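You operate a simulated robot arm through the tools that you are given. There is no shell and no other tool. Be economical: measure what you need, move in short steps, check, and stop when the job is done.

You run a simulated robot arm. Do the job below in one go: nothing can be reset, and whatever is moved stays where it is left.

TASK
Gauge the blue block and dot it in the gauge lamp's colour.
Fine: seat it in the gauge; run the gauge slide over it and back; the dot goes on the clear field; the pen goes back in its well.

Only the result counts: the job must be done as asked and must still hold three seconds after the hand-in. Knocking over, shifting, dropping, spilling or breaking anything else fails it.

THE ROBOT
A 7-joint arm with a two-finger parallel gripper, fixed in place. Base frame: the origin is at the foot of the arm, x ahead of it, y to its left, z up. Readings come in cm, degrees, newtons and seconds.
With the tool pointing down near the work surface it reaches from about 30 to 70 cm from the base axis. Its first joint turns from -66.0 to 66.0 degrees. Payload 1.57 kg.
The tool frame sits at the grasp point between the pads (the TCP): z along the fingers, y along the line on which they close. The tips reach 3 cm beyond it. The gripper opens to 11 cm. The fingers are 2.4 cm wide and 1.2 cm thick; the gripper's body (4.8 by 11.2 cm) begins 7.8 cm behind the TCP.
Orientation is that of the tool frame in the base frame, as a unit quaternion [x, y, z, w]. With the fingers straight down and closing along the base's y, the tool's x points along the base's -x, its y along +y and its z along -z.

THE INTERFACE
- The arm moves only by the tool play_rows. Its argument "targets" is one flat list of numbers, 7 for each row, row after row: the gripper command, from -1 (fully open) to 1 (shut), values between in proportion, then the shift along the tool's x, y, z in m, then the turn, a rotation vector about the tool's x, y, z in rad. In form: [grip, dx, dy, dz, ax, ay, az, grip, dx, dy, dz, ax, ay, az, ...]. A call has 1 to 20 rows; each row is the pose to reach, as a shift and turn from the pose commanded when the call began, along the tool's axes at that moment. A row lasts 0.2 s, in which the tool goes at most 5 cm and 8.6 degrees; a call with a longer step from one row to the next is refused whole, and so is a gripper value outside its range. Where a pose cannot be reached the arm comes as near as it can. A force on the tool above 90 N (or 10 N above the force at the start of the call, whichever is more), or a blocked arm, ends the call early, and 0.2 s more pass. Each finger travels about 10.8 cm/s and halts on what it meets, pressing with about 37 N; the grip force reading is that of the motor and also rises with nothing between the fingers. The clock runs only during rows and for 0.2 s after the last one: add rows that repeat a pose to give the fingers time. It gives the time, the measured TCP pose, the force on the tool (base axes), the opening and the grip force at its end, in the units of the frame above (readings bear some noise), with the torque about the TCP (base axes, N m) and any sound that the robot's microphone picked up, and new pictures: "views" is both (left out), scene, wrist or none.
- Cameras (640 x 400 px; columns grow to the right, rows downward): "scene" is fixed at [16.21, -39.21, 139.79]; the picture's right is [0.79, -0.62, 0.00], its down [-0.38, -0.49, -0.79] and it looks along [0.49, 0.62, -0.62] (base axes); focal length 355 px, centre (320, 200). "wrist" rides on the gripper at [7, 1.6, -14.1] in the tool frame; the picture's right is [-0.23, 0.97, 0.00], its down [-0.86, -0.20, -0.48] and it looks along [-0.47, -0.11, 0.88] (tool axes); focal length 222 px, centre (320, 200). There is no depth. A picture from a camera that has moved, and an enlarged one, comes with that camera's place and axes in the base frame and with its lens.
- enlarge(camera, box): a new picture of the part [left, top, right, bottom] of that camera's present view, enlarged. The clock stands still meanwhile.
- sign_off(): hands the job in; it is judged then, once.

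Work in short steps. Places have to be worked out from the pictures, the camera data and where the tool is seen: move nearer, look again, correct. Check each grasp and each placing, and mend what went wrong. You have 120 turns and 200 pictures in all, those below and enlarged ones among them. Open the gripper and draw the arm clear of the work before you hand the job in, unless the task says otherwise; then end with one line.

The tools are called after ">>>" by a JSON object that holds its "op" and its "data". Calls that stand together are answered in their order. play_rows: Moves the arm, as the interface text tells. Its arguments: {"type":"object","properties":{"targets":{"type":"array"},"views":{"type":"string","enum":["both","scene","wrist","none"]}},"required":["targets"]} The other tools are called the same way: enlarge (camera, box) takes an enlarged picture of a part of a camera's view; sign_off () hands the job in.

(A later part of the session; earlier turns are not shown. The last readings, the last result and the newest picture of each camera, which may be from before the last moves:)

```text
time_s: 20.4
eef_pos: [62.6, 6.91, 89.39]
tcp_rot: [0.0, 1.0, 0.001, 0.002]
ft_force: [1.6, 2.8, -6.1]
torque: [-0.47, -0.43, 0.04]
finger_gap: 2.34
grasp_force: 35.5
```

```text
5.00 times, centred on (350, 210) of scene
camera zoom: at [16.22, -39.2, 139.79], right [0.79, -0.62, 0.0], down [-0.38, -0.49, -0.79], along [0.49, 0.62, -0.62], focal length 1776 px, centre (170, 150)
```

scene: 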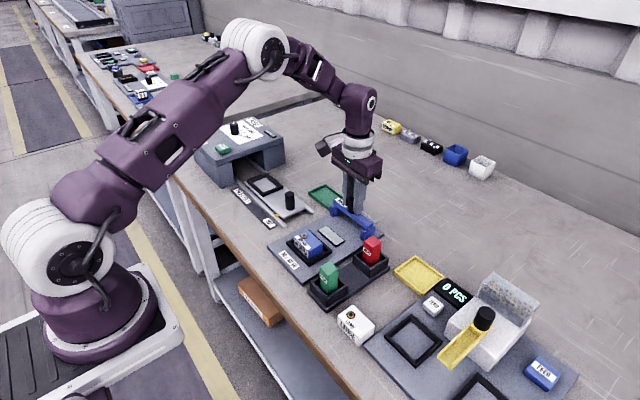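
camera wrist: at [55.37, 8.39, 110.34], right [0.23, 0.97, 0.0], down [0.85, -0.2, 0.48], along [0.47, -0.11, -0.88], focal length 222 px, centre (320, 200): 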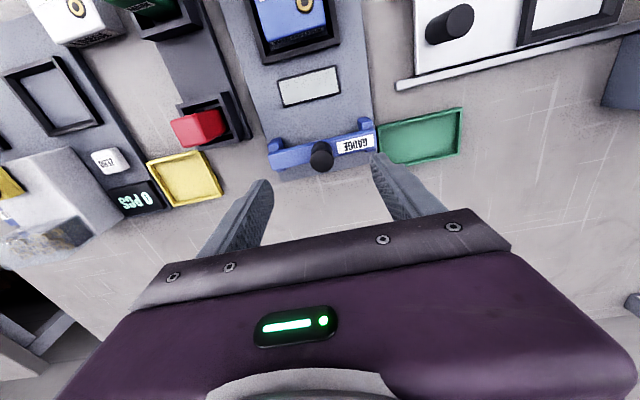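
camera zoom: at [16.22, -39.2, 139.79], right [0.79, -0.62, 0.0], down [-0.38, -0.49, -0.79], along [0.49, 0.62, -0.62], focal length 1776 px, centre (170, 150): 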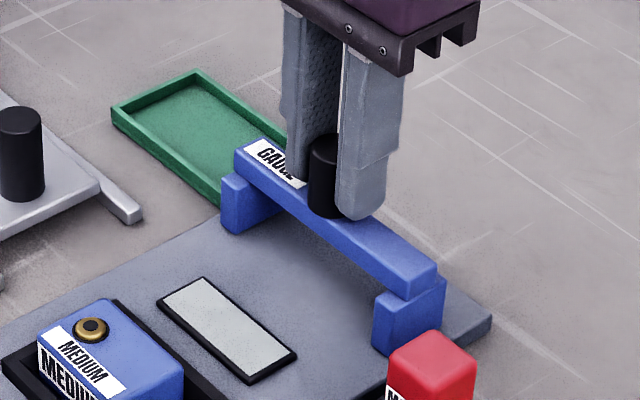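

Knob gripped (gap 2.34). I draw the slide 2.5 cm toward the robot first and read the forces.

>>> {"op": "play_rows", "data": {"targets": [1, 0.008, 0, 0, 0, 0, 0, 1, 0.016, 0, 0, 0, 0, 0, 1, 0.025, 0, 0, 0, 0, 0], "views": "scene"}}

```text
time_s: 21.2
eef_pos: [60.06, 7.07, 89.49]
tcp_rot: [-0.001, 1.0, 0.0, 0.001]
ft_force: [0.6, 4.7, -23.8]
torque: [-0.47, -0.26, 0.0]
finger_gap: 2.33
grasp_force: 35.8
```

scene: 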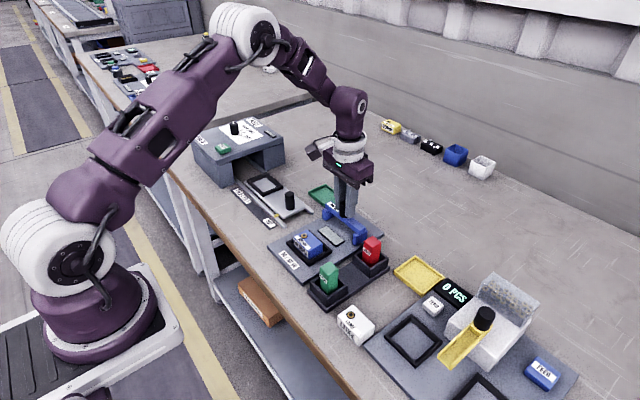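

The slide moves freely (on a guide; slight upward pull, which I trim). I run it on past the block to x≈47.

>>> {"op": "play_rows", "data": {"targets": [1, 0.01, -0.001, 0.0015, 0, 0, 0, 1, 0.025, -0.001, 0.0015, 0, 0, 0, 1, 0.04, -0.001, 0.0015, 0, 0, 0, 1, 0.055, -0.001, 0.0015, 0, 0, 0, 1, 0.07, -0.001, 0.0015, 0, 0, 0, 1, 0.085, -0.001, 0.0015, 0, 0, 0, 1, 0.1, -0.001, 0.0015, 0, 0, 0, 1, 0.115, -0.001, 0.0015, 0, 0, 0, 1, 0.13, -0.001, 0.0015, 0, 0, 0, 1, 0.13, -0.001, 0.0015, 0, 0, 0], "views": "scene"}}

>>> {"op": "enlarge", "data": {"camera": "scene", "box": [255, 180, 395, 290]}}

```text
time_s: 23.4
eef_pos: [47.1, 6.78, 89.45]
tcp_rot: [0.0, 1.0, 0.0, 0.002]
ft_force: [-0.6, 0.4, -0.5]
torque: [0.0, -0.02, 0.03]
finger_gap: 0.0
grasp_force: 21.1
```

scene: 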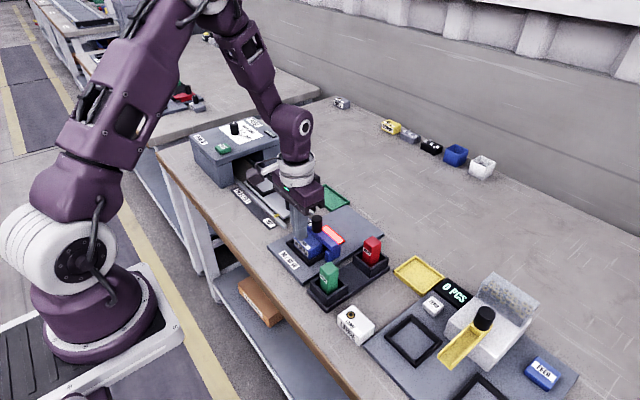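

```text
3.64 times, centred on (325, 235) of scene
camera zoom: at [16.21, -39.21, 139.79], right [0.79, -0.62, 0.0], down [-0.38, -0.49, -0.79], along [0.49, 0.62, -0.62], focal length 1292 px, centre (302, 73)
```

zoom: 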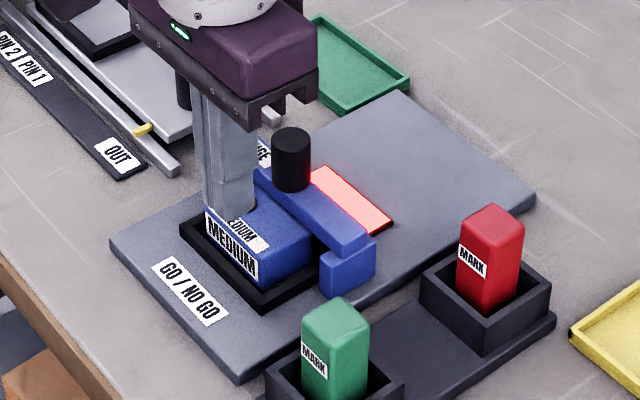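

The lamp lit red; the slide stopped at x≈51.5 with the bar over the block and the fingers slipped off the knob. I rise, reopen and go back above the knob to check whether that is the travel's end.

>>> {"op": "play_rows", "data": {"targets": [1, 0, 0, -0.03, 0, 0, 0, 0.3, 0, 0, -0.055, 0, 0, 0, -0.3, -0.022, 0.001, -0.06, 0, 0, 0, -0.3, -0.045, 0.002, -0.06, 0, 0, 0, -0.3, -0.045, 0.002, -0.06, 0, 0, 0], "views": "wrist"}}

>>> {"op": "enlarge", "data": {"camera": "wrist", "box": [230, 60, 410, 200]}}

>>> {"op": "enlarge", "data": {"camera": "scene", "box": [275, 190, 355, 260]}}

```text
time_s: 24.6
eef_pos: [51.77, 6.84, 95.49]
tcp_rot: [-0.001, 1.0, 0.0, 0.002]
ft_force: [-0.2, 0.0, -0.3]
torque: [0.05, -0.03, -0.01]
finger_gap: 7.13
grasp_force: 0.0
camera wrist: at [44.67, 8.54, 109.74], right [0.23, 0.97, 0.0], down [0.85, -0.2, 0.48], along [0.47, -0.11, -0.88], focal length 222 px, centre (320, 200)
```

wrist: 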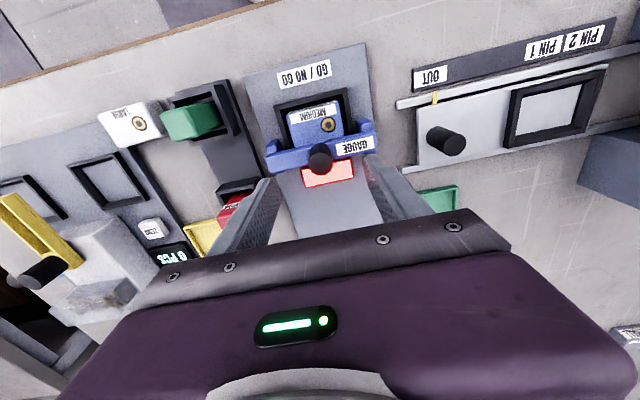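

```text
2.86 times, centred on (320, 130) of wrist
camera zoom: at [44.67, 8.54, 109.74], right [0.23, 0.97, 0.0], down [0.85, -0.2, 0.48], along [0.47, -0.11, -0.88], focal length 635 px, centre (320, 400)
```

zoom: 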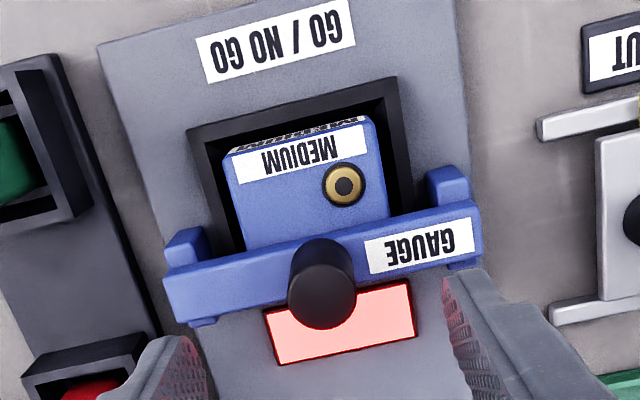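

```text
5.71 times, centred on (315, 225) of scene
camera zoom: at [16.21, -39.21, 139.79], right [0.79, -0.62, 0.0], down [-0.38, -0.49, -0.79], along [0.49, 0.62, -0.62], focal length 2030 px, centre (349, 57)
```

zoom: 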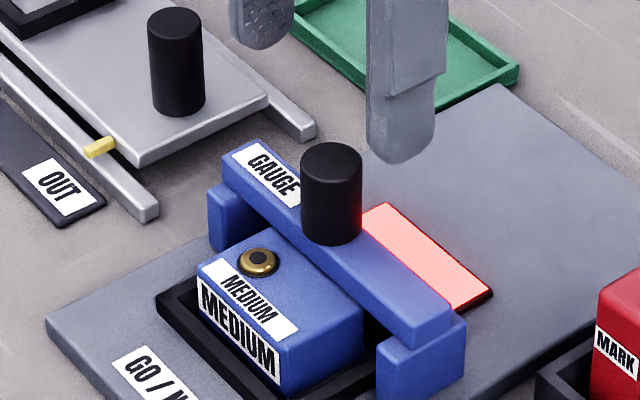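

Knob now at ≈(50.5, 7.1), bar squarely over the block, lamp red. I re-grip it here and try gently whether there's any travel left.

>>> {"op": "play_rows", "data": {"targets": [-0.3, 0.0127, 0.0024, 0.03, 0, 0, 0, -0.3, 0.0127, 0.0024, 0.055, 0, 0, 0, -0.3, 0.0127, 0.0024, 0.063, 0, 0, 0, 0.3, 0.0127, 0.0024, 0.063, 0, 0, 0, 1, 0.0127, 0.0024, 0.063, 0, 0, 0, 1, 0.0127, 0.0024, 0.063, 0, 0, 0, 1, 0.0147, 0.0024, 0.063, 0, 0, 0, 1, 0.0167, 0.0024, 0.063, 0, 0, 0, 1, 0.0187, 0.0024, 0.063, 0, 0, 0], "views": "scene"}}

>>> {"op": "enlarge", "data": {"camera": "scene", "box": [275, 190, 355, 260]}}

```text
time_s: 26.6
eef_pos: [49.76, 7.13, 89.01]
tcp_rot: [0.002, 1.0, -0.002, 0.001]
ft_force: [0.5, -39.5, -19.7]
torque: [-0.22, 0.09, -0.45]
finger_gap: 2.19
grasp_force: 34.8
```

scene: 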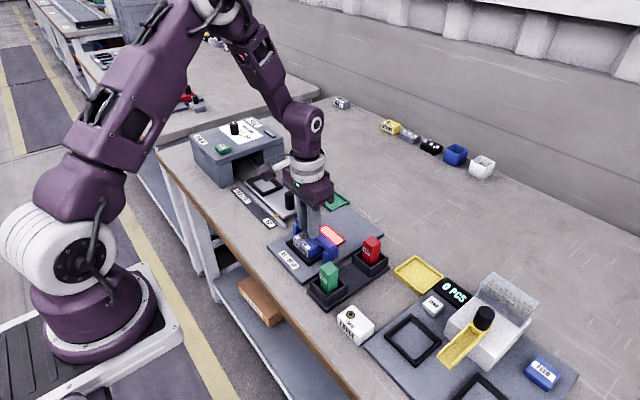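

```text
5.71 times, centred on (315, 225) of scene
camera zoom: at [16.24, -39.31, 139.76], right [0.79, -0.62, 0.0], down [-0.38, -0.48, -0.79], along [0.49, 0.62, -0.62], focal length 2030 px, centre (349, 57)
```

zoom: 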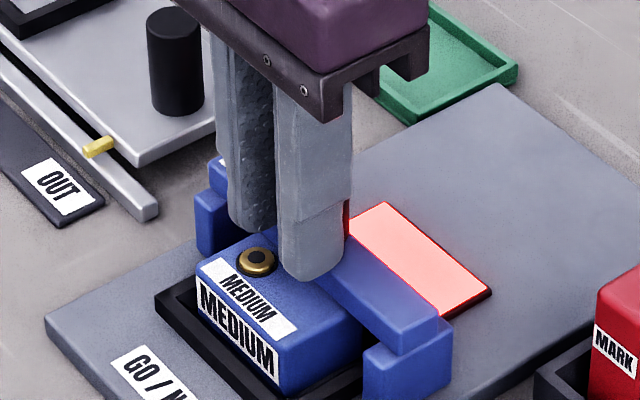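

The slide moved another ~0.7 cm, so it was not at its end; my grip had slipped. I correct y by −2 mm (39 N side load) and pull on slowly.

>>> {"op": "play_rows", "data": {"targets": [1, 0.0, -0.002, 0.001, 0, 0, 0, 1, 0.005, -0.002, 0.001, 0, 0, 0, 1, 0.01, -0.002, 0.001, 0, 0, 0, 1, 0.015, -0.002, 0.001, 0, 0, 0, 1, 0.02, -0.002, 0.001, 0, 0, 0], "views": "scene"}}

>>> {"op": "enlarge", "data": {"camera": "scene", "box": [275, 190, 355, 260]}}

```text
time_s: 27.8
eef_pos: [47.64, 7.24, 88.86]
tcp_rot: [-0.001, 1.0, 0.0, 0.003]
ft_force: [0.0, 0.2, 0.3]
torque: [0.01, 0.0, 0.02]
finger_gap: 0.0
grasp_force: 21.0
```

scene: 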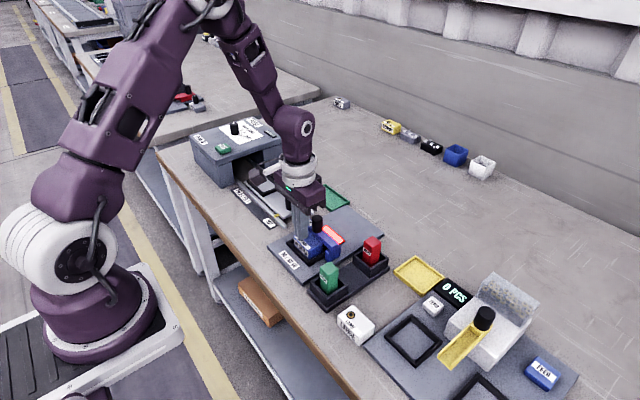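

```text
5.71 times, centred on (315, 225) of scene
camera zoom: at [16.21, -39.21, 139.79], right [0.79, -0.62, 0.0], down [-0.38, -0.49, -0.79], along [0.49, 0.62, -0.62], focal length 2030 px, centre (349, 57)
```

zoom: 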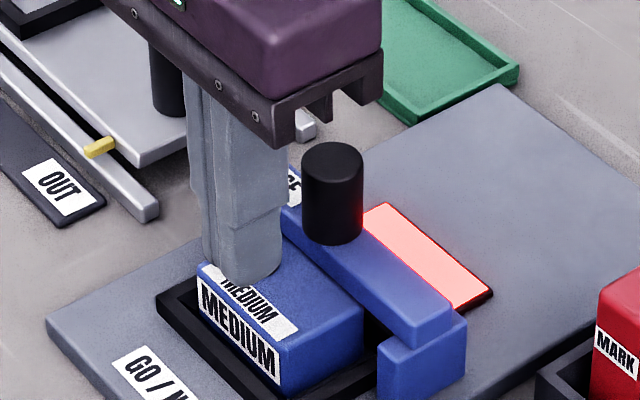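

The slide settled back at exactly the same place, so that is its end stop over the block. With the closed fingers now in front of the knob, I push the slide back to its home position.

>>> {"op": "play_rows", "data": {"targets": [1, 0, -0.003, -0.003, 0, 0, 0, 1, -0.01, -0.003, -0.003, 0, 0, 0, 1, -0.025, -0.003, -0.003, 0, 0, 0, 1, -0.04, -0.003, -0.003, 0, 0, 0, 1, -0.055, -0.003, -0.003, 0, 0, 0, 1, -0.07, -0.003, -0.003, 0, 0, 0, 1, -0.085, -0.003, -0.003, 0, 0, 0, 1, -0.1, -0.003, -0.003, 0, 0, 0, 1, -0.112, -0.003, -0.003, 0, 0, 0, 1, -0.12, -0.003, -0.003, 0, 0, 0, 1, -0.125, -0.003, -0.003, 0, 0, 0], "views": "scene"}}

>>> {"op": "enlarge", "data": {"camera": "scene", "box": [275, 175, 395, 265]}}

```text
time_s: 30.2
eef_pos: [60.17, 6.78, 89.34]
tcp_rot: [0.0, 1.0, 0.0, 0.0]
ft_force: [-16.6, -0.3, 5.6]
torque: [-0.09, 0.17, 0.02]
finger_gap: 0.0
grasp_force: 21.3
```

scene: 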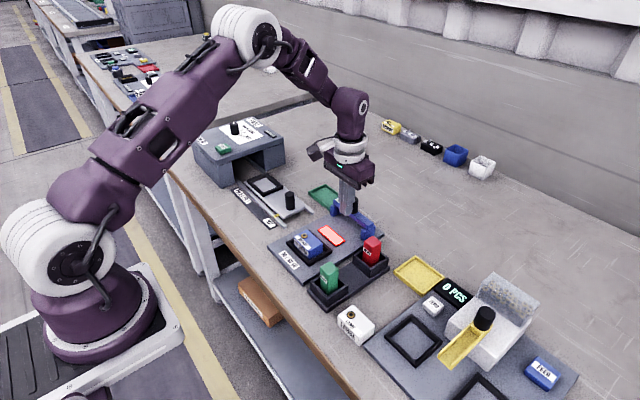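

```text
4.44 times, centred on (335, 220) of scene
camera zoom: at [16.16, -39.21, 139.8], right [0.79, -0.62, 0.0], down [-0.38, -0.49, -0.79], along [0.49, 0.62, -0.62], focal length 1578 px, centre (253, 111)
```

zoom: 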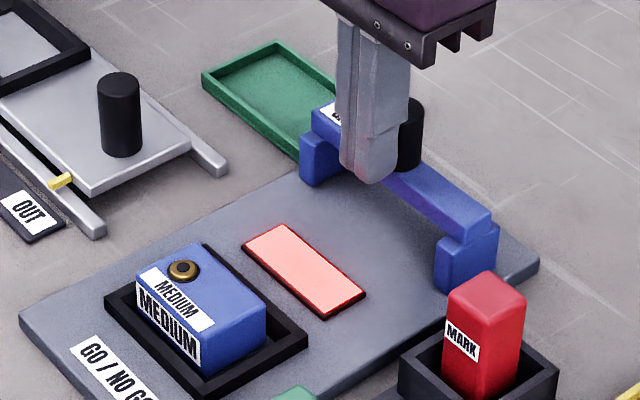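

Slide is back home (same pixels as before), lamp stays red. Now I rise and go above the red pen to measure it.

>>> {"op": "play_rows", "data": {"targets": [1, 0.005, 0, -0.03, 0, 0, 0, 1, 0.005, 0, -0.07, 0, 0, 0, 0, 0.015, -0.04, -0.08, 0, 0, 0, -0.3, 0.025, -0.08, -0.08, 0, 0, 0, -0.3, 0.032, -0.118, -0.08, 0, 0, 0, -0.3, 0.032, -0.118, -0.08, 0, 0, 0], "views": "both"}}

>>> {"op": "enlarge", "data": {"camera": "wrist", "box": [230, 60, 410, 220]}}

>>> {"op": "enlarge", "data": {"camera": "scene", "box": [330, 220, 410, 300]}}

```text
time_s: 31.6
eef_pos: [56.95, -4.94, 97.53]
tcp_rot: [0.0, 1.0, 0.001, 0.003]
ft_force: [0.4, -0.4, -0.9]
torque: [0.02, -0.02, 0.01]
finger_gap: 7.16
grasp_force: 0.1
camera wrist: at [49.99, -3.41, 111.75], right [0.23, 0.97, 0.0], down [0.85, -0.2, 0.48], along [0.47, -0.11, -0.88], focal length 222 px, centre (320, 200)
```

scene: 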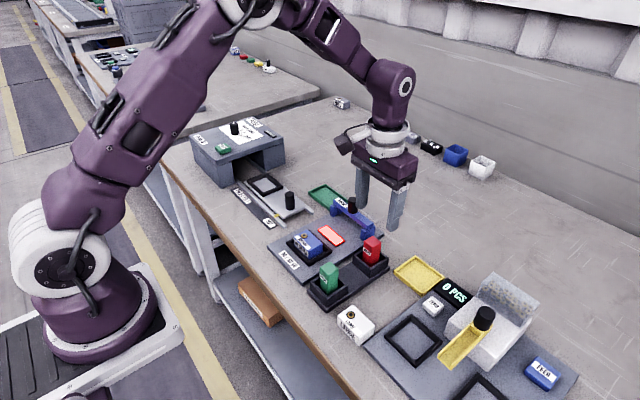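
wrist: 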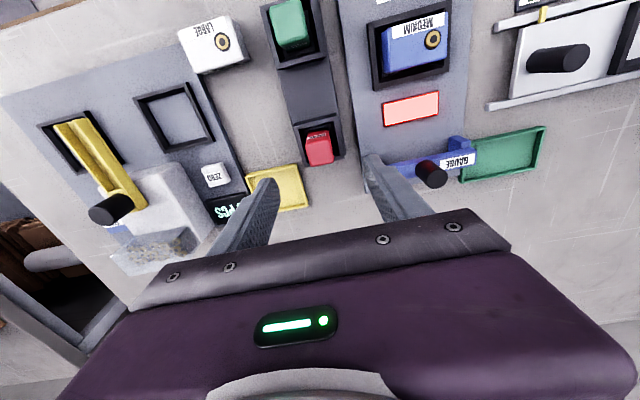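

```text
2.50 times, centred on (320, 140) of wrist
camera zoom: at [49.99, -3.41, 111.75], right [0.23, 0.97, 0.0], down [0.85, -0.2, 0.48], along [0.47, -0.11, -0.88], focal length 555 px, centre (320, 350)
```

zoom: 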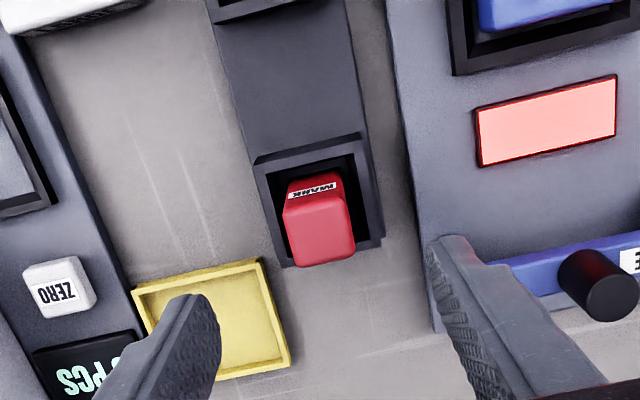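

```text
5.00 times, centred on (370, 260) of scene
camera zoom: at [16.21, -39.21, 139.79], right [0.79, -0.62, 0.0], down [-0.38, -0.49, -0.79], along [0.49, 0.62, -0.62], focal length 1776 px, centre (70, -100)
```

zoom: 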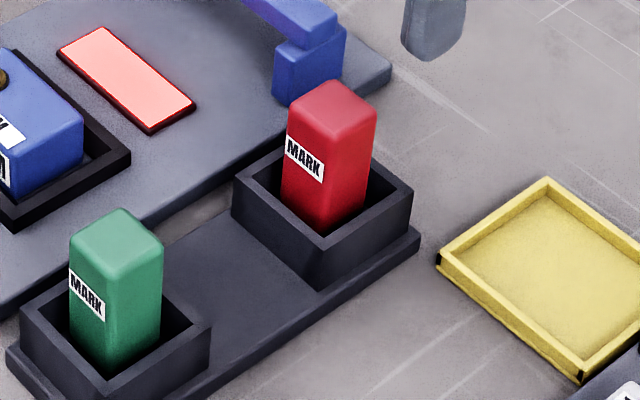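

Red pen top at ≈(56.95, −5.05, 87.9), ~2.6 cm wide, well rim ≈84.3. I lower around it (tips just above the rim) and close.

>>> {"op": "play_rows", "data": {"targets": [-0.3, 0, -0.001, 0.04, 0, 0, 0, -0.3, 0, -0.001, 0.075, 0, 0, 0, -0.3, 0, -0.001, 0.097, 0, 0, 0, -0.3, 0, -0.001, 0.097, 0, 0, 0, 0.3, 0, -0.001, 0.097, 0, 0, 0, 1, 0, -0.001, 0.097, 0, 0, 0, 1, 0, -0.001, 0.097, 0, 0, 0, 1, 0, -0.001, 0.097, 0, 0, 0], "views": "both"}}

>>> {"op": "enlarge", "data": {"camera": "scene", "box": [330, 220, 410, 300]}}

```text
time_s: 33.4
eef_pos: [56.99, -5.04, 87.63]
tcp_rot: [0.0, 1.0, 0.0, 0.003]
ft_force: [-0.9, 0.4, 0.8]
torque: [0.01, 0.0, 0.02]
finger_gap: 2.72
grasp_force: 36.9
camera wrist: at [50.01, -3.37, 101.83], right [0.23, 0.97, 0.0], down [0.85, -0.2, 0.48], along [0.47, -0.11, -0.88], focal length 222 px, centre (320, 200)
```

scene: 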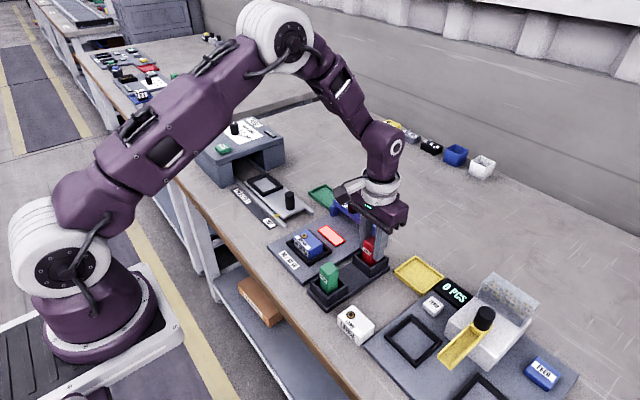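
wrist: 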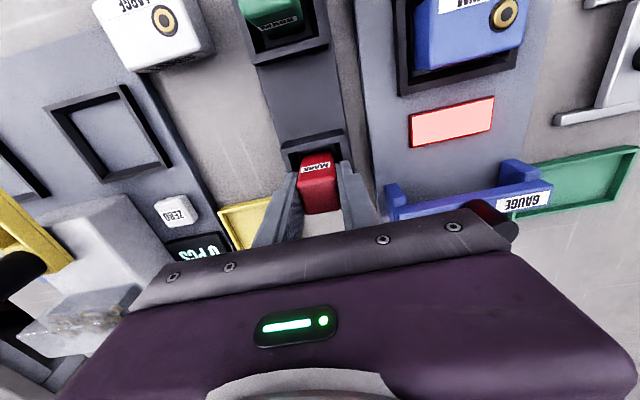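

```text
5.00 times, centred on (370, 260) of scene
camera zoom: at [16.21, -39.21, 139.79], right [0.79, -0.62, 0.0], down [-0.38, -0.49, -0.79], along [0.49, 0.62, -0.62], focal length 1776 px, centre (70, -100)
```

zoom: 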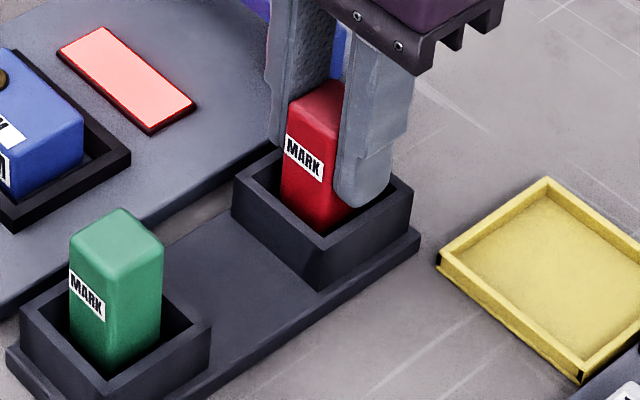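

Pen gripped (gap 2.72) at TCP (57.0, −5.04, 87.63). I lift it straight up and look at its tip.

>>> {"op": "play_rows", "data": {"targets": [1, 0, 0, -0.02, 0, 0, 0, 1, 0, 0, -0.05, 0, 0, 0, 1, 0, 0, -0.08, 0, 0, 0, 1, 0, 0, -0.1, 0, 0, 0, 1, 0, 0, -0.1, 0, 0, 0], "views": "both"}}

>>> {"op": "enlarge", "data": {"camera": "scene", "box": [330, 180, 430, 280]}}

>>> {"op": "enlarge", "data": {"camera": "wrist", "box": [300, 0, 560, 200]}}

```text
time_s: 34.6
eef_pos: [57.1, -5.18, 97.44]
tcp_rot: [0.0, 1.0, 0.001, 0.002]
ft_force: [-0.6, 0.7, -1.1]
torque: [0.03, -0.03, 0.0]
finger_gap: 2.73
grasp_force: 37.2
camera wrist: at [50.02, -3.52, 111.72], right [0.23, 0.97, 0.0], down [0.85, -0.2, 0.48], along [0.47, -0.11, -0.88], focal length 222 px, centre (320, 200)
```

scene: 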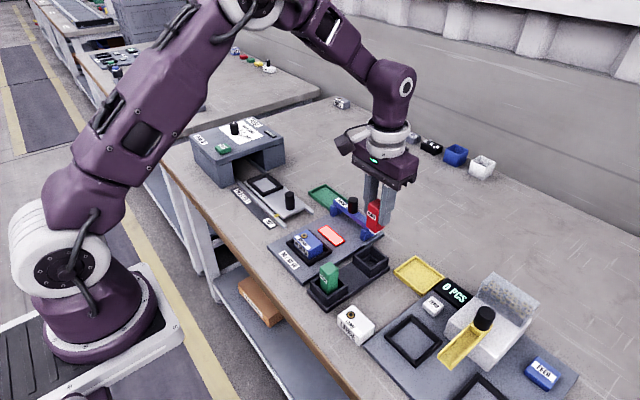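
wrist: 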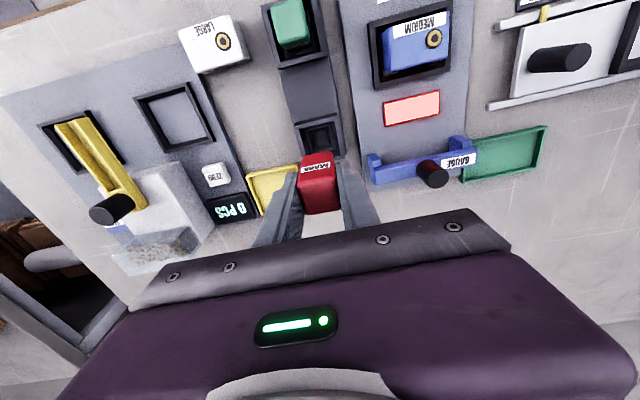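

```text
4.00 times, centred on (380, 230) of scene
camera zoom: at [16.21, -39.21, 139.79], right [0.79, -0.62, 0.0], down [-0.38, -0.49, -0.79], along [0.49, 0.62, -0.62], focal length 1421 px, centre (80, 80)
```

zoom: 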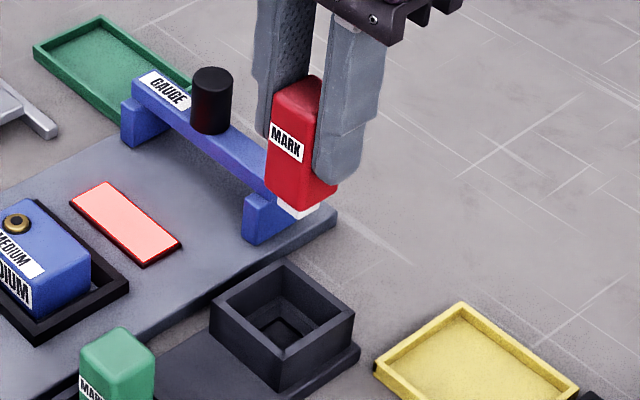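

```text
2.00 times, centred on (430, 100) of wrist
camera zoom: at [50.02, -3.52, 111.72], right [0.23, 0.97, 0.0], down [0.85, -0.2, 0.48], along [0.47, -0.11, -0.88], focal length 444 px, centre (100, 400)
```

zoom: 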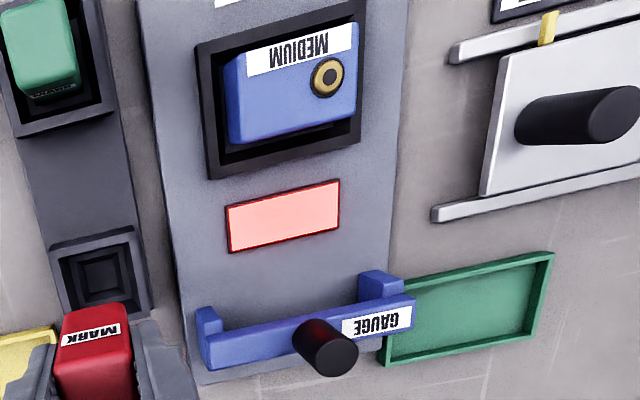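

The pen has a pale nib about 6.7 cm below the TCP. The clear field on the block lies right of the label and away from the ring, centred ≈(50.2, 5.8); I move above it at the same height.

>>> {"op": "play_rows", "data": {"targets": [1, 0.0172, 0.0275, 0, 0, 0, 0, 1, 0.0345, 0.055, 0, 0, 0, 0, 1, 0.0517, 0.0824, 0, 0, 0, 0, 1, 0.069, 0.1098, 0, 0, 0, 0, 1, 0.069, 0.1098, 0.03, 0, 0, 0, 1, 0.069, 0.1098, 0.03, 0, 0, 0], "views": "both"}}

>>> {"op": "enlarge", "data": {"camera": "scene", "box": [275, 190, 355, 260]}}

>>> {"op": "enlarge", "data": {"camera": "wrist", "box": [240, 80, 400, 220]}}

```text
time_s: 36.0
eef_pos: [50.29, 5.75, 94.51]
tcp_rot: [-0.001, 1.0, 0.001, 0.003]
ft_force: [-0.1, -0.6, -1.1]
torque: [-0.03, -0.01, 0.02]
finger_gap: 2.72
grasp_force: 37.1
camera wrist: at [43.19, 7.32, 108.8], right [0.23, 0.97, 0.0], down [0.85, -0.2, 0.48], along [0.47, -0.11, -0.88], focal length 222 px, centre (320, 200)
```

scene: 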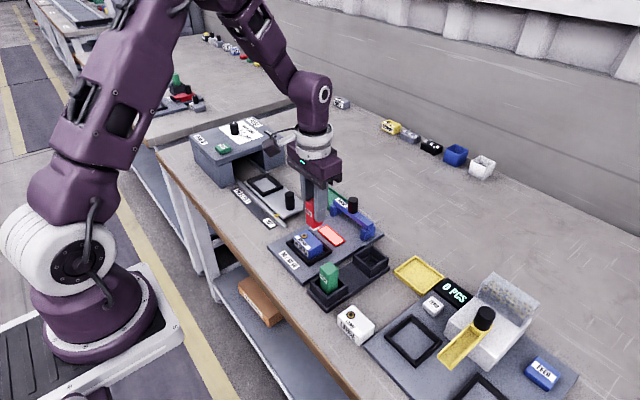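
wrist: 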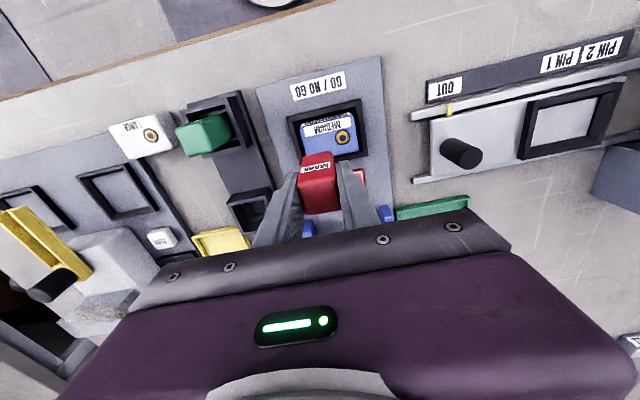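

```text
5.71 times, centred on (315, 225) of scene
camera zoom: at [16.21, -39.21, 139.79], right [0.79, -0.62, 0.0], down [-0.38, -0.49, -0.79], along [0.49, 0.62, -0.62], focal length 2030 px, centre (349, 57)
```

zoom: 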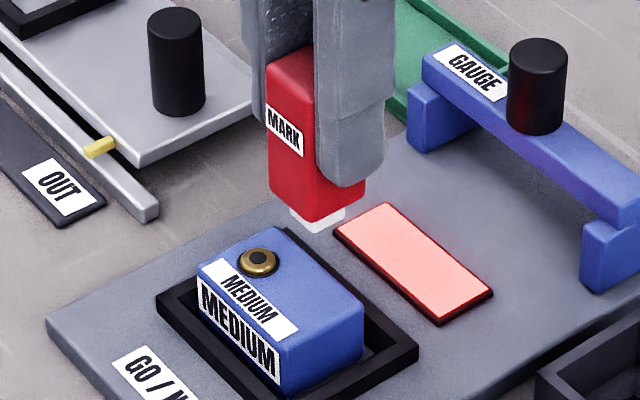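

```text
2.86 times, centred on (320, 150) of wrist
camera zoom: at [43.19, 7.32, 108.8], right [0.23, 0.97, 0.0], down [0.85, -0.2, 0.48], along [0.47, -0.11, -0.88], focal length 635 px, centre (320, 343)
```

zoom: 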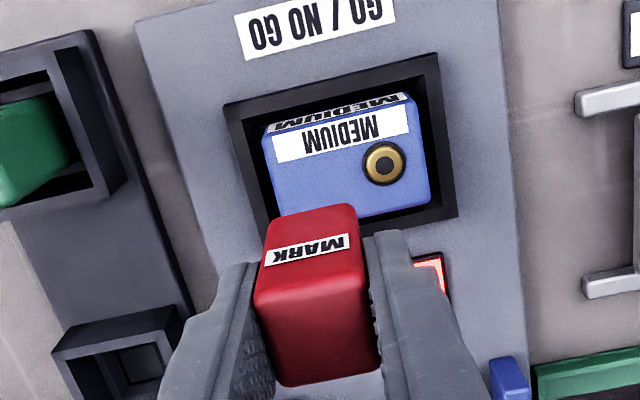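

Projected landing is inside the clear field but a bit close to the end; I shift +5 mm in y and lower the nib near the surface, then by 1 mm steps.

>>> {"op": "play_rows", "data": {"targets": [1, 0, 0.005, 0.015, 0, 0, 0, 1, 0, 0.005, 0.03, 0, 0, 0, 1, 0, 0.005, 0.034, 0, 0, 0, 1, 0, 0.005, 0.036, 0, 0, 0, 1, 0, 0.005, 0.036, 0, 0, 0], "views": "scene"}}

>>> {"op": "enlarge", "data": {"camera": "scene", "box": [285, 200, 345, 250]}}

```text
time_s: 37.2
eef_pos: [50.19, 6.28, 90.96]
tcp_rot: [-0.001, 1.0, 0.0, 0.002]
ft_force: [-0.3, 0.0, 0.1]
torque: [0.01, 0.02, 0.01]
finger_gap: 2.72
grasp_force: 36.6
```

scene: 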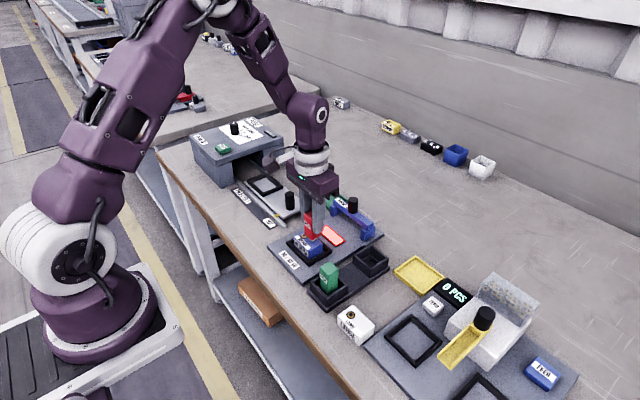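

```text
8.00 times, centred on (315, 225) of scene
camera zoom: at [16.21, -39.21, 139.79], right [0.79, -0.62, 0.0], down [-0.38, -0.49, -0.79], along [0.49, 0.62, -0.62], focal length 2841 px, centre (360, 0)
```

zoom: 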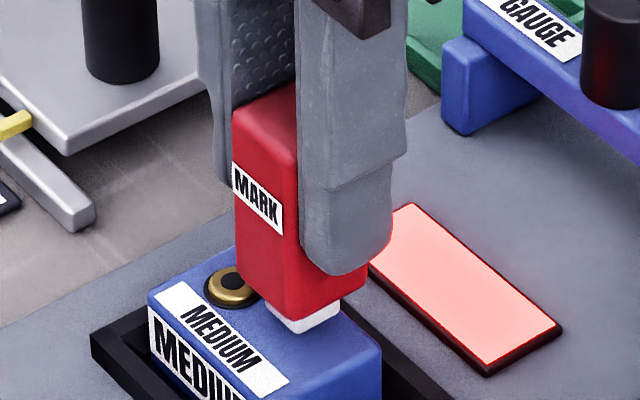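

The nib is just above the clear field, clear of ring and label. I press down in 1 mm steps, watching force.

>>> {"op": "play_rows", "data": {"targets": [1, 0, 0, 0.0015, 0, 0, 0, 1, 0, 0, 0.003, 0, 0, 0, 1, 0, 0, 0.004, 0, 0, 0, 1, 0, 0, 0.004, 0, 0, 0], "views": "none"}}

```text
time_s: 38.2
eef_pos: [50.12, 6.22, 90.5]
tcp_rot: [0.001, 1.0, 0.001, 0.003]
ft_force: [-3.1, -0.9, 10.6]
torque: [-0.03, 0.17, 0.0]
finger_gap: 2.71
grasp_force: 37.2
```

Contact with 10.6 N. I add half a millimetre, then lift straight up and look.

>>> {"op": "play_rows", "data": {"targets": [1, 0, 0, 0.0006, 0, 0, 0, 1, 0, 0, 0.0006, 0, 0, 0, 1, 0, 0, -0.01, 0, 0, 0, 1, 0, 0, -0.04, 0, 0, 0, 1, 0, 0, -0.07, 0, 0, 0, 1, 0, 0, -0.07, 0, 0, 0], "views": "both"}}

>>> {"op": "enlarge", "data": {"camera": "scene", "box": [275, 190, 355, 260]}}

```text
time_s: 39.6
eef_pos: [50.04, 6.36, 97.39]
tcp_rot: [0.0, 1.0, 0.0, 0.002]
ft_force: [0.2, -0.3, 0.0]
torque: [-0.01, 0.01, -0.01]
finger_gap: 2.72
grasp_force: 36.8
camera wrist: at [42.88, 7.95, 111.71], right [0.23, 0.97, 0.0], down [0.85, -0.2, 0.48], along [0.47, -0.11, -0.88], focal length 222 px, centre (320, 200)
```

scene: 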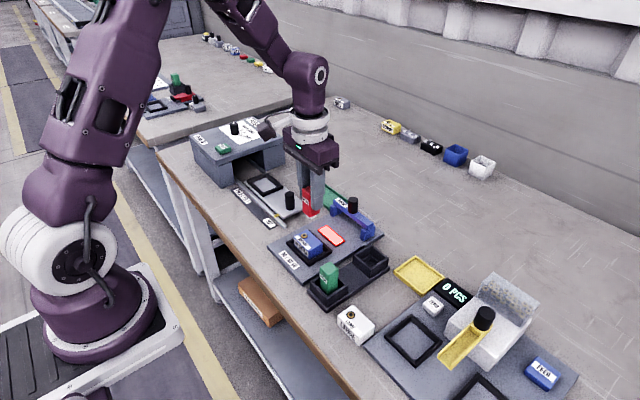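
wrist: 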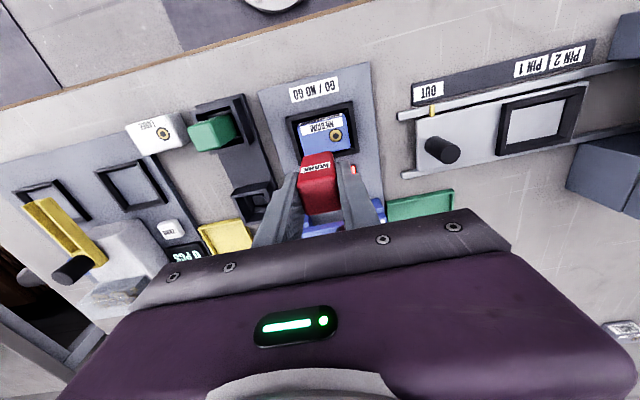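

```text
5.71 times, centred on (315, 225) of scene
camera zoom: at [16.21, -39.21, 139.79], right [0.79, -0.62, 0.0], down [-0.38, -0.49, -0.79], along [0.49, 0.62, -0.62], focal length 2030 px, centre (349, 57)
```

zoom: 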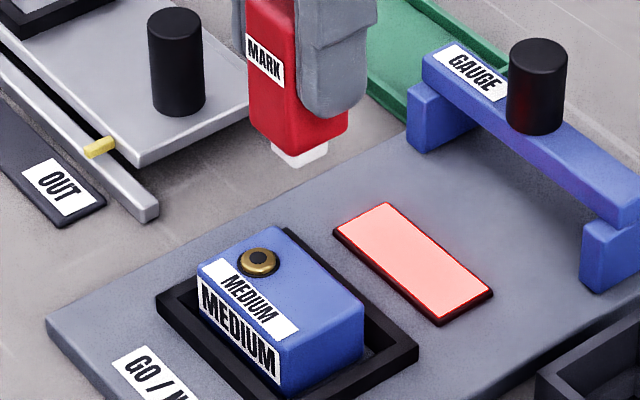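

No dot visible from here; I zoom tighter to be sure and to look at the nib.

>>> {"op": "enlarge", "data": {"camera": "scene", "box": [295, 215, 335, 245]}}

>>> {"op": "enlarge", "data": {"camera": "scene", "box": [295, 185, 335, 220]}}

```text
13.33 times, centred on (315, 230) of scene
camera zoom: at [16.21, -39.21, 139.79], right [0.79, -0.62, 0.0], down [-0.38, -0.49, -0.79], along [0.49, 0.62, -0.62], focal length 4736 px, centre (387, -200)
```

zoom: 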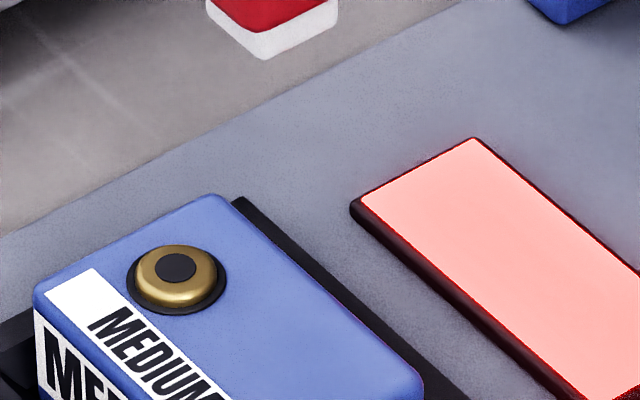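

```text
11.43 times, centred on (315, 202) of scene
camera zoom: at [16.21, -39.21, 139.79], right [0.79, -0.62, 0.0], down [-0.38, -0.49, -0.79], along [0.49, 0.62, -0.62], focal length 4059 px, centre (377, 171)
```

zoom: 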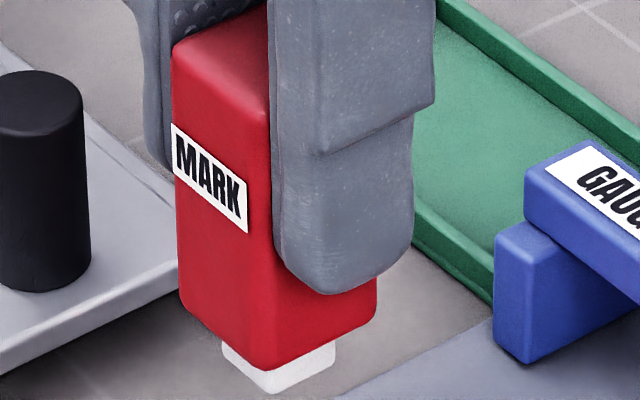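

The felt nib left no mark at ~10 N, so it needs a firmer press. I go back down on the same spot and increase the force stepwise.

>>> {"op": "play_rows", "data": {"targets": [1, -0.001, -0.001, 0.03, 0, 0, 0, 1, -0.001, -0.001, 0.06, 0, 0, 0, 1, -0.001, -0.001, 0.067, 0, 0, 0, 1, -0.001, -0.001, 0.069, 0, 0, 0, 1, -0.001, -0.001, 0.07, 0, 0, 0, 1, -0.001, -0.001, 0.07, 0, 0, 0], "views": "none"}}

>>> {"op": "play_rows", "data": {"targets": [1, 0, 0, 0.001, 0, 0, 0, 1, 0, 0, 0.001, 0, 0, 0, 1, 0, 0, 0.001, 0, 0, 0], "views": "scene"}}

```text
time_s: 41.0
eef_pos: [50.24, 6.26, 90.52]
tcp_rot: [0.0, 1.0, 0.001, 0.003]
ft_force: [-0.1, -0.3, -0.9]
torque: [0.02, -0.03, -0.03]
finger_gap: 2.71
grasp_force: 37.0
```

```text
time_s: 41.8
eef_pos: [50.28, 6.24, 90.46]
tcp_rot: [0.001, 1.0, 0.001, 0.003]
ft_force: [0.0, -2.2, 21.3]
torque: [-0.14, 0.04, -0.02]
finger_gap: 2.72
grasp_force: 36.9
```

scene: 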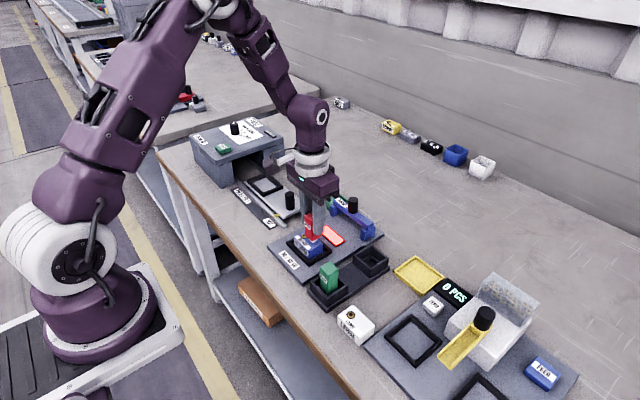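

21 N now; I press 1 mm more, dwell, then lift and inspect.

>>> {"op": "play_rows", "data": {"targets": [1, 0, 0, 0.001, 0, 0, 0, 1, 0, 0, 0.001, 0, 0, 0, 1, 0, 0, 0.001, 0, 0, 0], "views": "none"}}

>>> {"op": "play_rows", "data": {"targets": [1, 0, 0, -0.005, 0, 0, 0, 1, 0, 0, -0.03, 0, 0, 0, 1, 0, 0, -0.06, 0, 0, 0, 1, 0, 0, -0.07, 0, 0, 0], "views": "scene"}}

>>> {"op": "enlarge", "data": {"camera": "scene", "box": [275, 190, 355, 260]}}

```text
time_s: 42.6
eef_pos: [50.2, 6.29, 90.46]
tcp_rot: [0.001, 1.0, 0.002, 0.004]
ft_force: [2.1, -0.8, 30.5]
torque: [-0.02, -0.09, 0.02]
finger_gap: 2.71
grasp_force: 37.3
```

```text
time_s: 43.6
eef_pos: [50.27, 6.28, 97.34]
tcp_rot: [0.0, 1.0, 0.0, 0.001]
ft_force: [0.6, -0.1, -0.4]
torque: [0.03, 0.03, 0.03]
finger_gap: 2.71
grasp_force: 36.8
```

scene: 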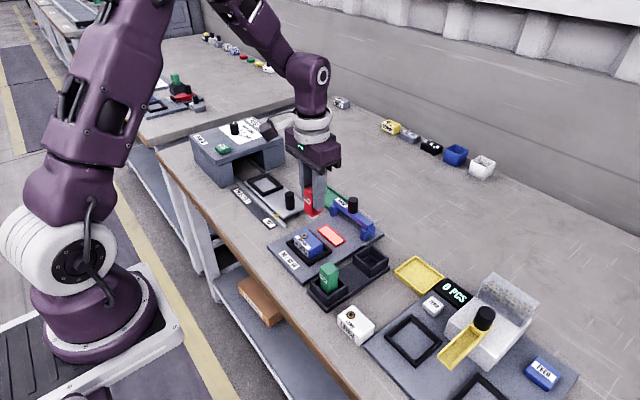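

```text
5.71 times, centred on (315, 225) of scene
camera zoom: at [16.21, -39.21, 139.79], right [0.79, -0.62, 0.0], down [-0.38, -0.49, -0.79], along [0.49, 0.62, -0.62], focal length 2030 px, centre (349, 57)
```

zoom: 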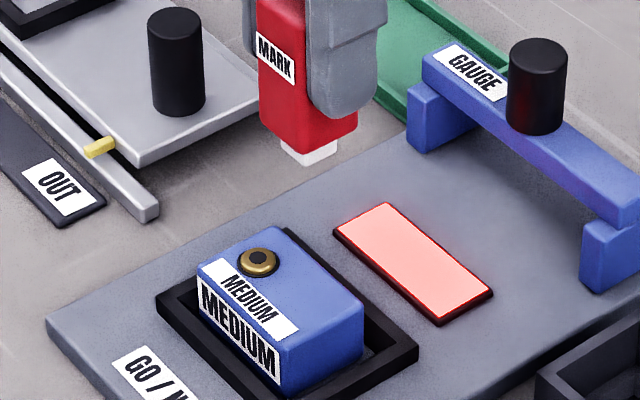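

Still nothing visible from the scene camera; I shift the pen aside (+x) to inspect the block's top with the wrist camera.

>>> {"op": "play_rows", "data": {"targets": [1, -0.03, -0.02, 0, 0, 0, 0, 1, -0.06, -0.05, 0, 0, 0, 0, 1, -0.06, -0.05, 0, 0, 0, 0], "views": "wrist"}}

>>> {"op": "enlarge", "data": {"camera": "wrist", "box": [330, 20, 450, 120]}}

>>> {"op": "enlarge", "data": {"camera": "scene", "box": [297, 220, 327, 245]}}

```text
time_s: 44.4
eef_pos: [56.23, 1.26, 97.5]
tcp_rot: [0.0, 1.0, 0.0, 0.003]
ft_force: [0.1, -0.6, -1.2]
torque: [-0.03, 0.01, 0.03]
finger_gap: 2.7
grasp_force: 36.9
camera wrist: at [49.31, 2.71, 111.7], right [0.23, 0.97, 0.0], down [0.85, -0.2, 0.48], along [0.47, -0.11, -0.88], focal length 222 px, centre (320, 200)
```

wrist: 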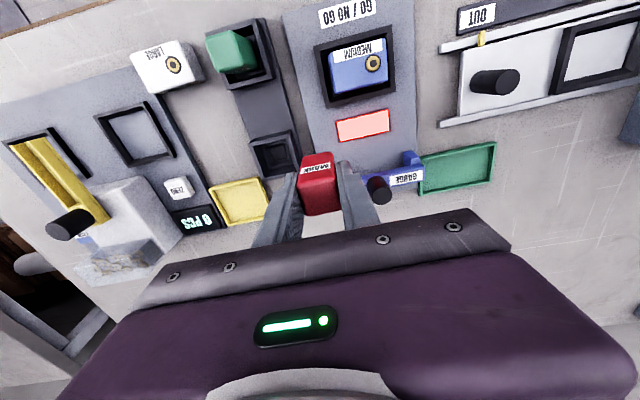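

```text
4.00 times, centred on (390, 70) of wrist
camera zoom: at [49.31, 2.71, 111.7], right [0.23, 0.97, 0.0], down [0.85, -0.2, 0.48], along [0.47, -0.11, -0.88], focal length 888 px, centre (40, 720)
```

zoom: 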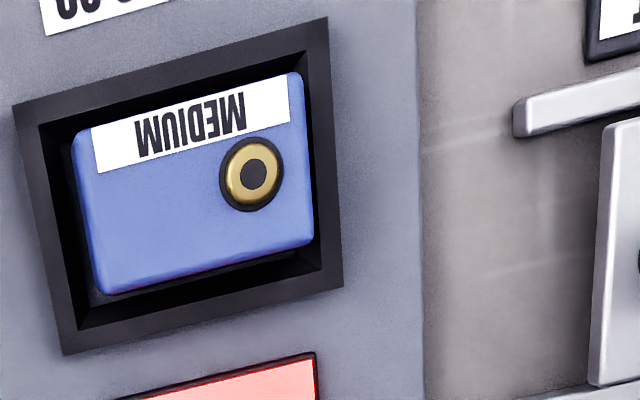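

```text
16.00 times, centred on (312, 232) of scene
camera zoom: at [16.21, -39.21, 139.79], right [0.79, -0.62, 0.0], down [-0.38, -0.49, -0.79], along [0.49, 0.62, -0.62], focal length 5683 px, centre (448, -320)
```

zoom: 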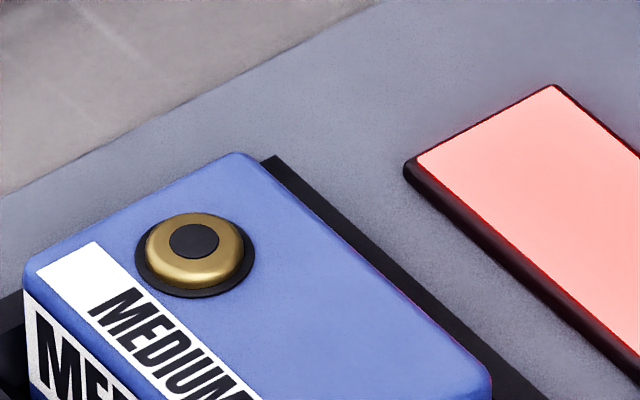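

No mark yet, though the press point was right inside the clear field. I'll try again with a longer steady dwell (about 2.5 s), force rising slowly.

>>> {"op": "play_rows", "data": {"targets": [1, 0.03, 0.025, 0, 0, 0, 0, 1, 0.06, 0.05, 0, 0, 0, 0, 1, 0.06, 0.05, 0.03, 0, 0, 0, 1, 0.06, 0.05, 0.06, 0, 0, 0, 1, 0.06, 0.05, 0.068, 0, 0, 0, 1, 0.06, 0.05, 0.07, 0, 0, 0, 1, 0.06, 0.05, 0.071, 0, 0, 0, 1, 0.06, 0.05, 0.0715, 0, 0, 0, 1, 0.06, 0.05, 0.0715, 0, 0, 0, 1, 0.06, 0.05, 0.0715, 0, 0, 0, 1, 0.06, 0.05, 0.0715, 0, 0, 0, 1, 0.06, 0.05, 0.0715, 0, 0, 0, 1, 0.06, 0.05, 0.0715, 0, 0, 0, 1, 0.06, 0.05, 0.0715, 0, 0, 0, 1, 0.06, 0.05, 0.0715, 0, 0, 0, 1, 0.06, 0.05, 0.0715, 0, 0, 0, 1, 0.06, 0.05, 0.0715, 0, 0, 0, 1, 0.06, 0.05, 0.0715, 0, 0, 0], "views": "scene"}}

>>> {"op": "enlarge", "data": {"camera": "scene", "box": [295, 210, 335, 245]}}

```text
time_s: 48.2
eef_pos: [50.27, 6.23, 90.3]
tcp_rot: [0.001, 1.0, 0.001, 0.003]
ft_force: [2.5, 0.0, 27.9]
torque: [0.02, -0.2, -0.01]
finger_gap: 2.71
grasp_force: 36.5
```

scene: 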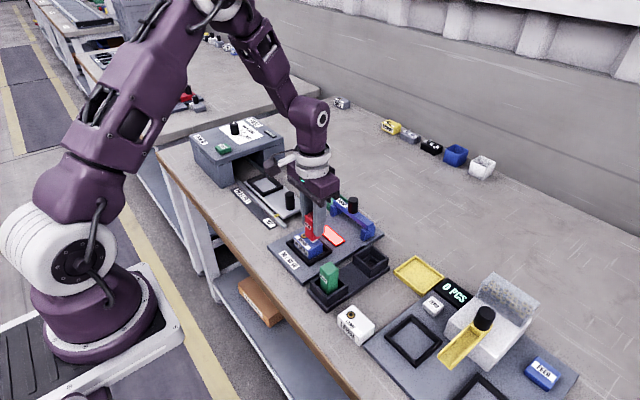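

```text
11.43 times, centred on (315, 228) of scene
camera zoom: at [16.17, -39.22, 139.8], right [0.79, -0.62, 0.0], down [-0.38, -0.49, -0.79], along [0.49, 0.62, -0.62], focal length 4059 px, centre (377, -114)
```

zoom: 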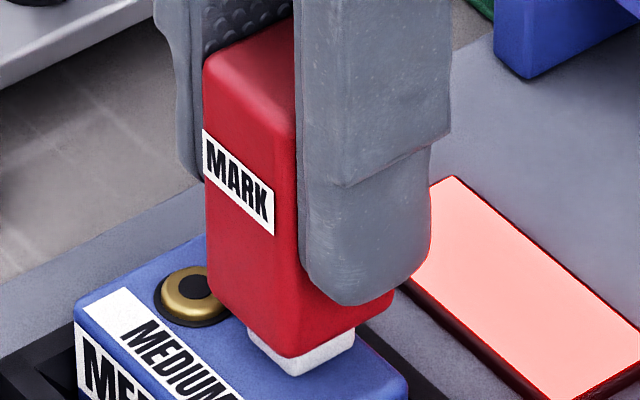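

The nib is visibly flat on the field at 28 N. I step the force higher, watching for slip in the grip.

>>> {"op": "play_rows", "data": {"targets": [1, 0, 0, 0.001, 0, 0, 0, 1, 0, 0, 0.002, 0, 0, 0, 1, 0, 0, 0.003, 0, 0, 0, 1, 0, 0, 0.003, 0, 0, 0], "views": "none"}}

>>> {"op": "play_rows", "data": {"targets": [1, 0, 0, -0.005, 0, 0, 0, 1, 0, 0, -0.03, 0, 0, 0, 1, 0, 0, -0.06, 0, 0, 0, 1, 0, 0, -0.07, 0, 0, 0], "views": "scene"}}

>>> {"op": "enlarge", "data": {"camera": "scene", "box": [275, 190, 355, 260]}}

```text
time_s: 49.2
eef_pos: [50.15, 6.34, 89.89]
tcp_rot: [0.001, 1.0, 0.0, 0.003]
ft_force: [0.3, -1.2, 30.0]
torque: [-0.14, 0.03, -0.01]
finger_gap: 2.71
grasp_force: 37.2
```

```text
time_s: 50.2
eef_pos: [50.25, 6.32, 96.85]
tcp_rot: [0.001, 1.0, 0.0, 0.002]
ft_force: [0.6, -0.2, -0.7]
torque: [0.01, -0.02, 0.0]
finger_gap: 2.71
grasp_force: 37.0
```

scene: 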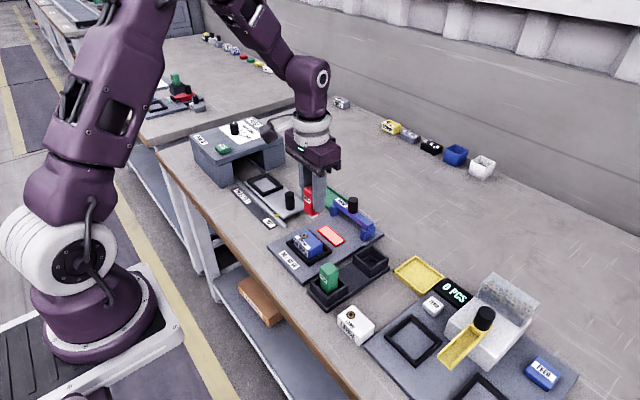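

```text
5.71 times, centred on (315, 225) of scene
camera zoom: at [16.21, -39.21, 139.79], right [0.79, -0.62, 0.0], down [-0.38, -0.49, -0.79], along [0.49, 0.62, -0.62], focal length 2030 px, centre (349, 57)
```

zoom: 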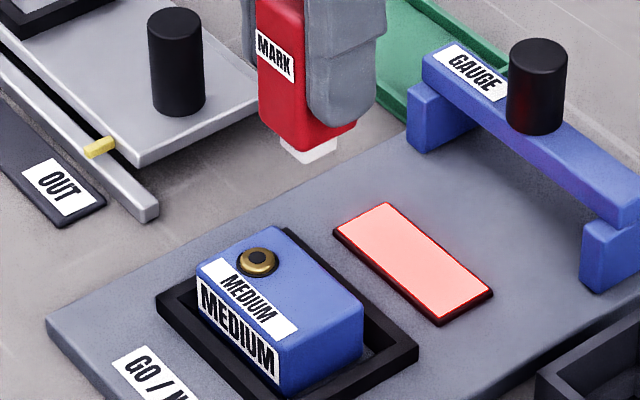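

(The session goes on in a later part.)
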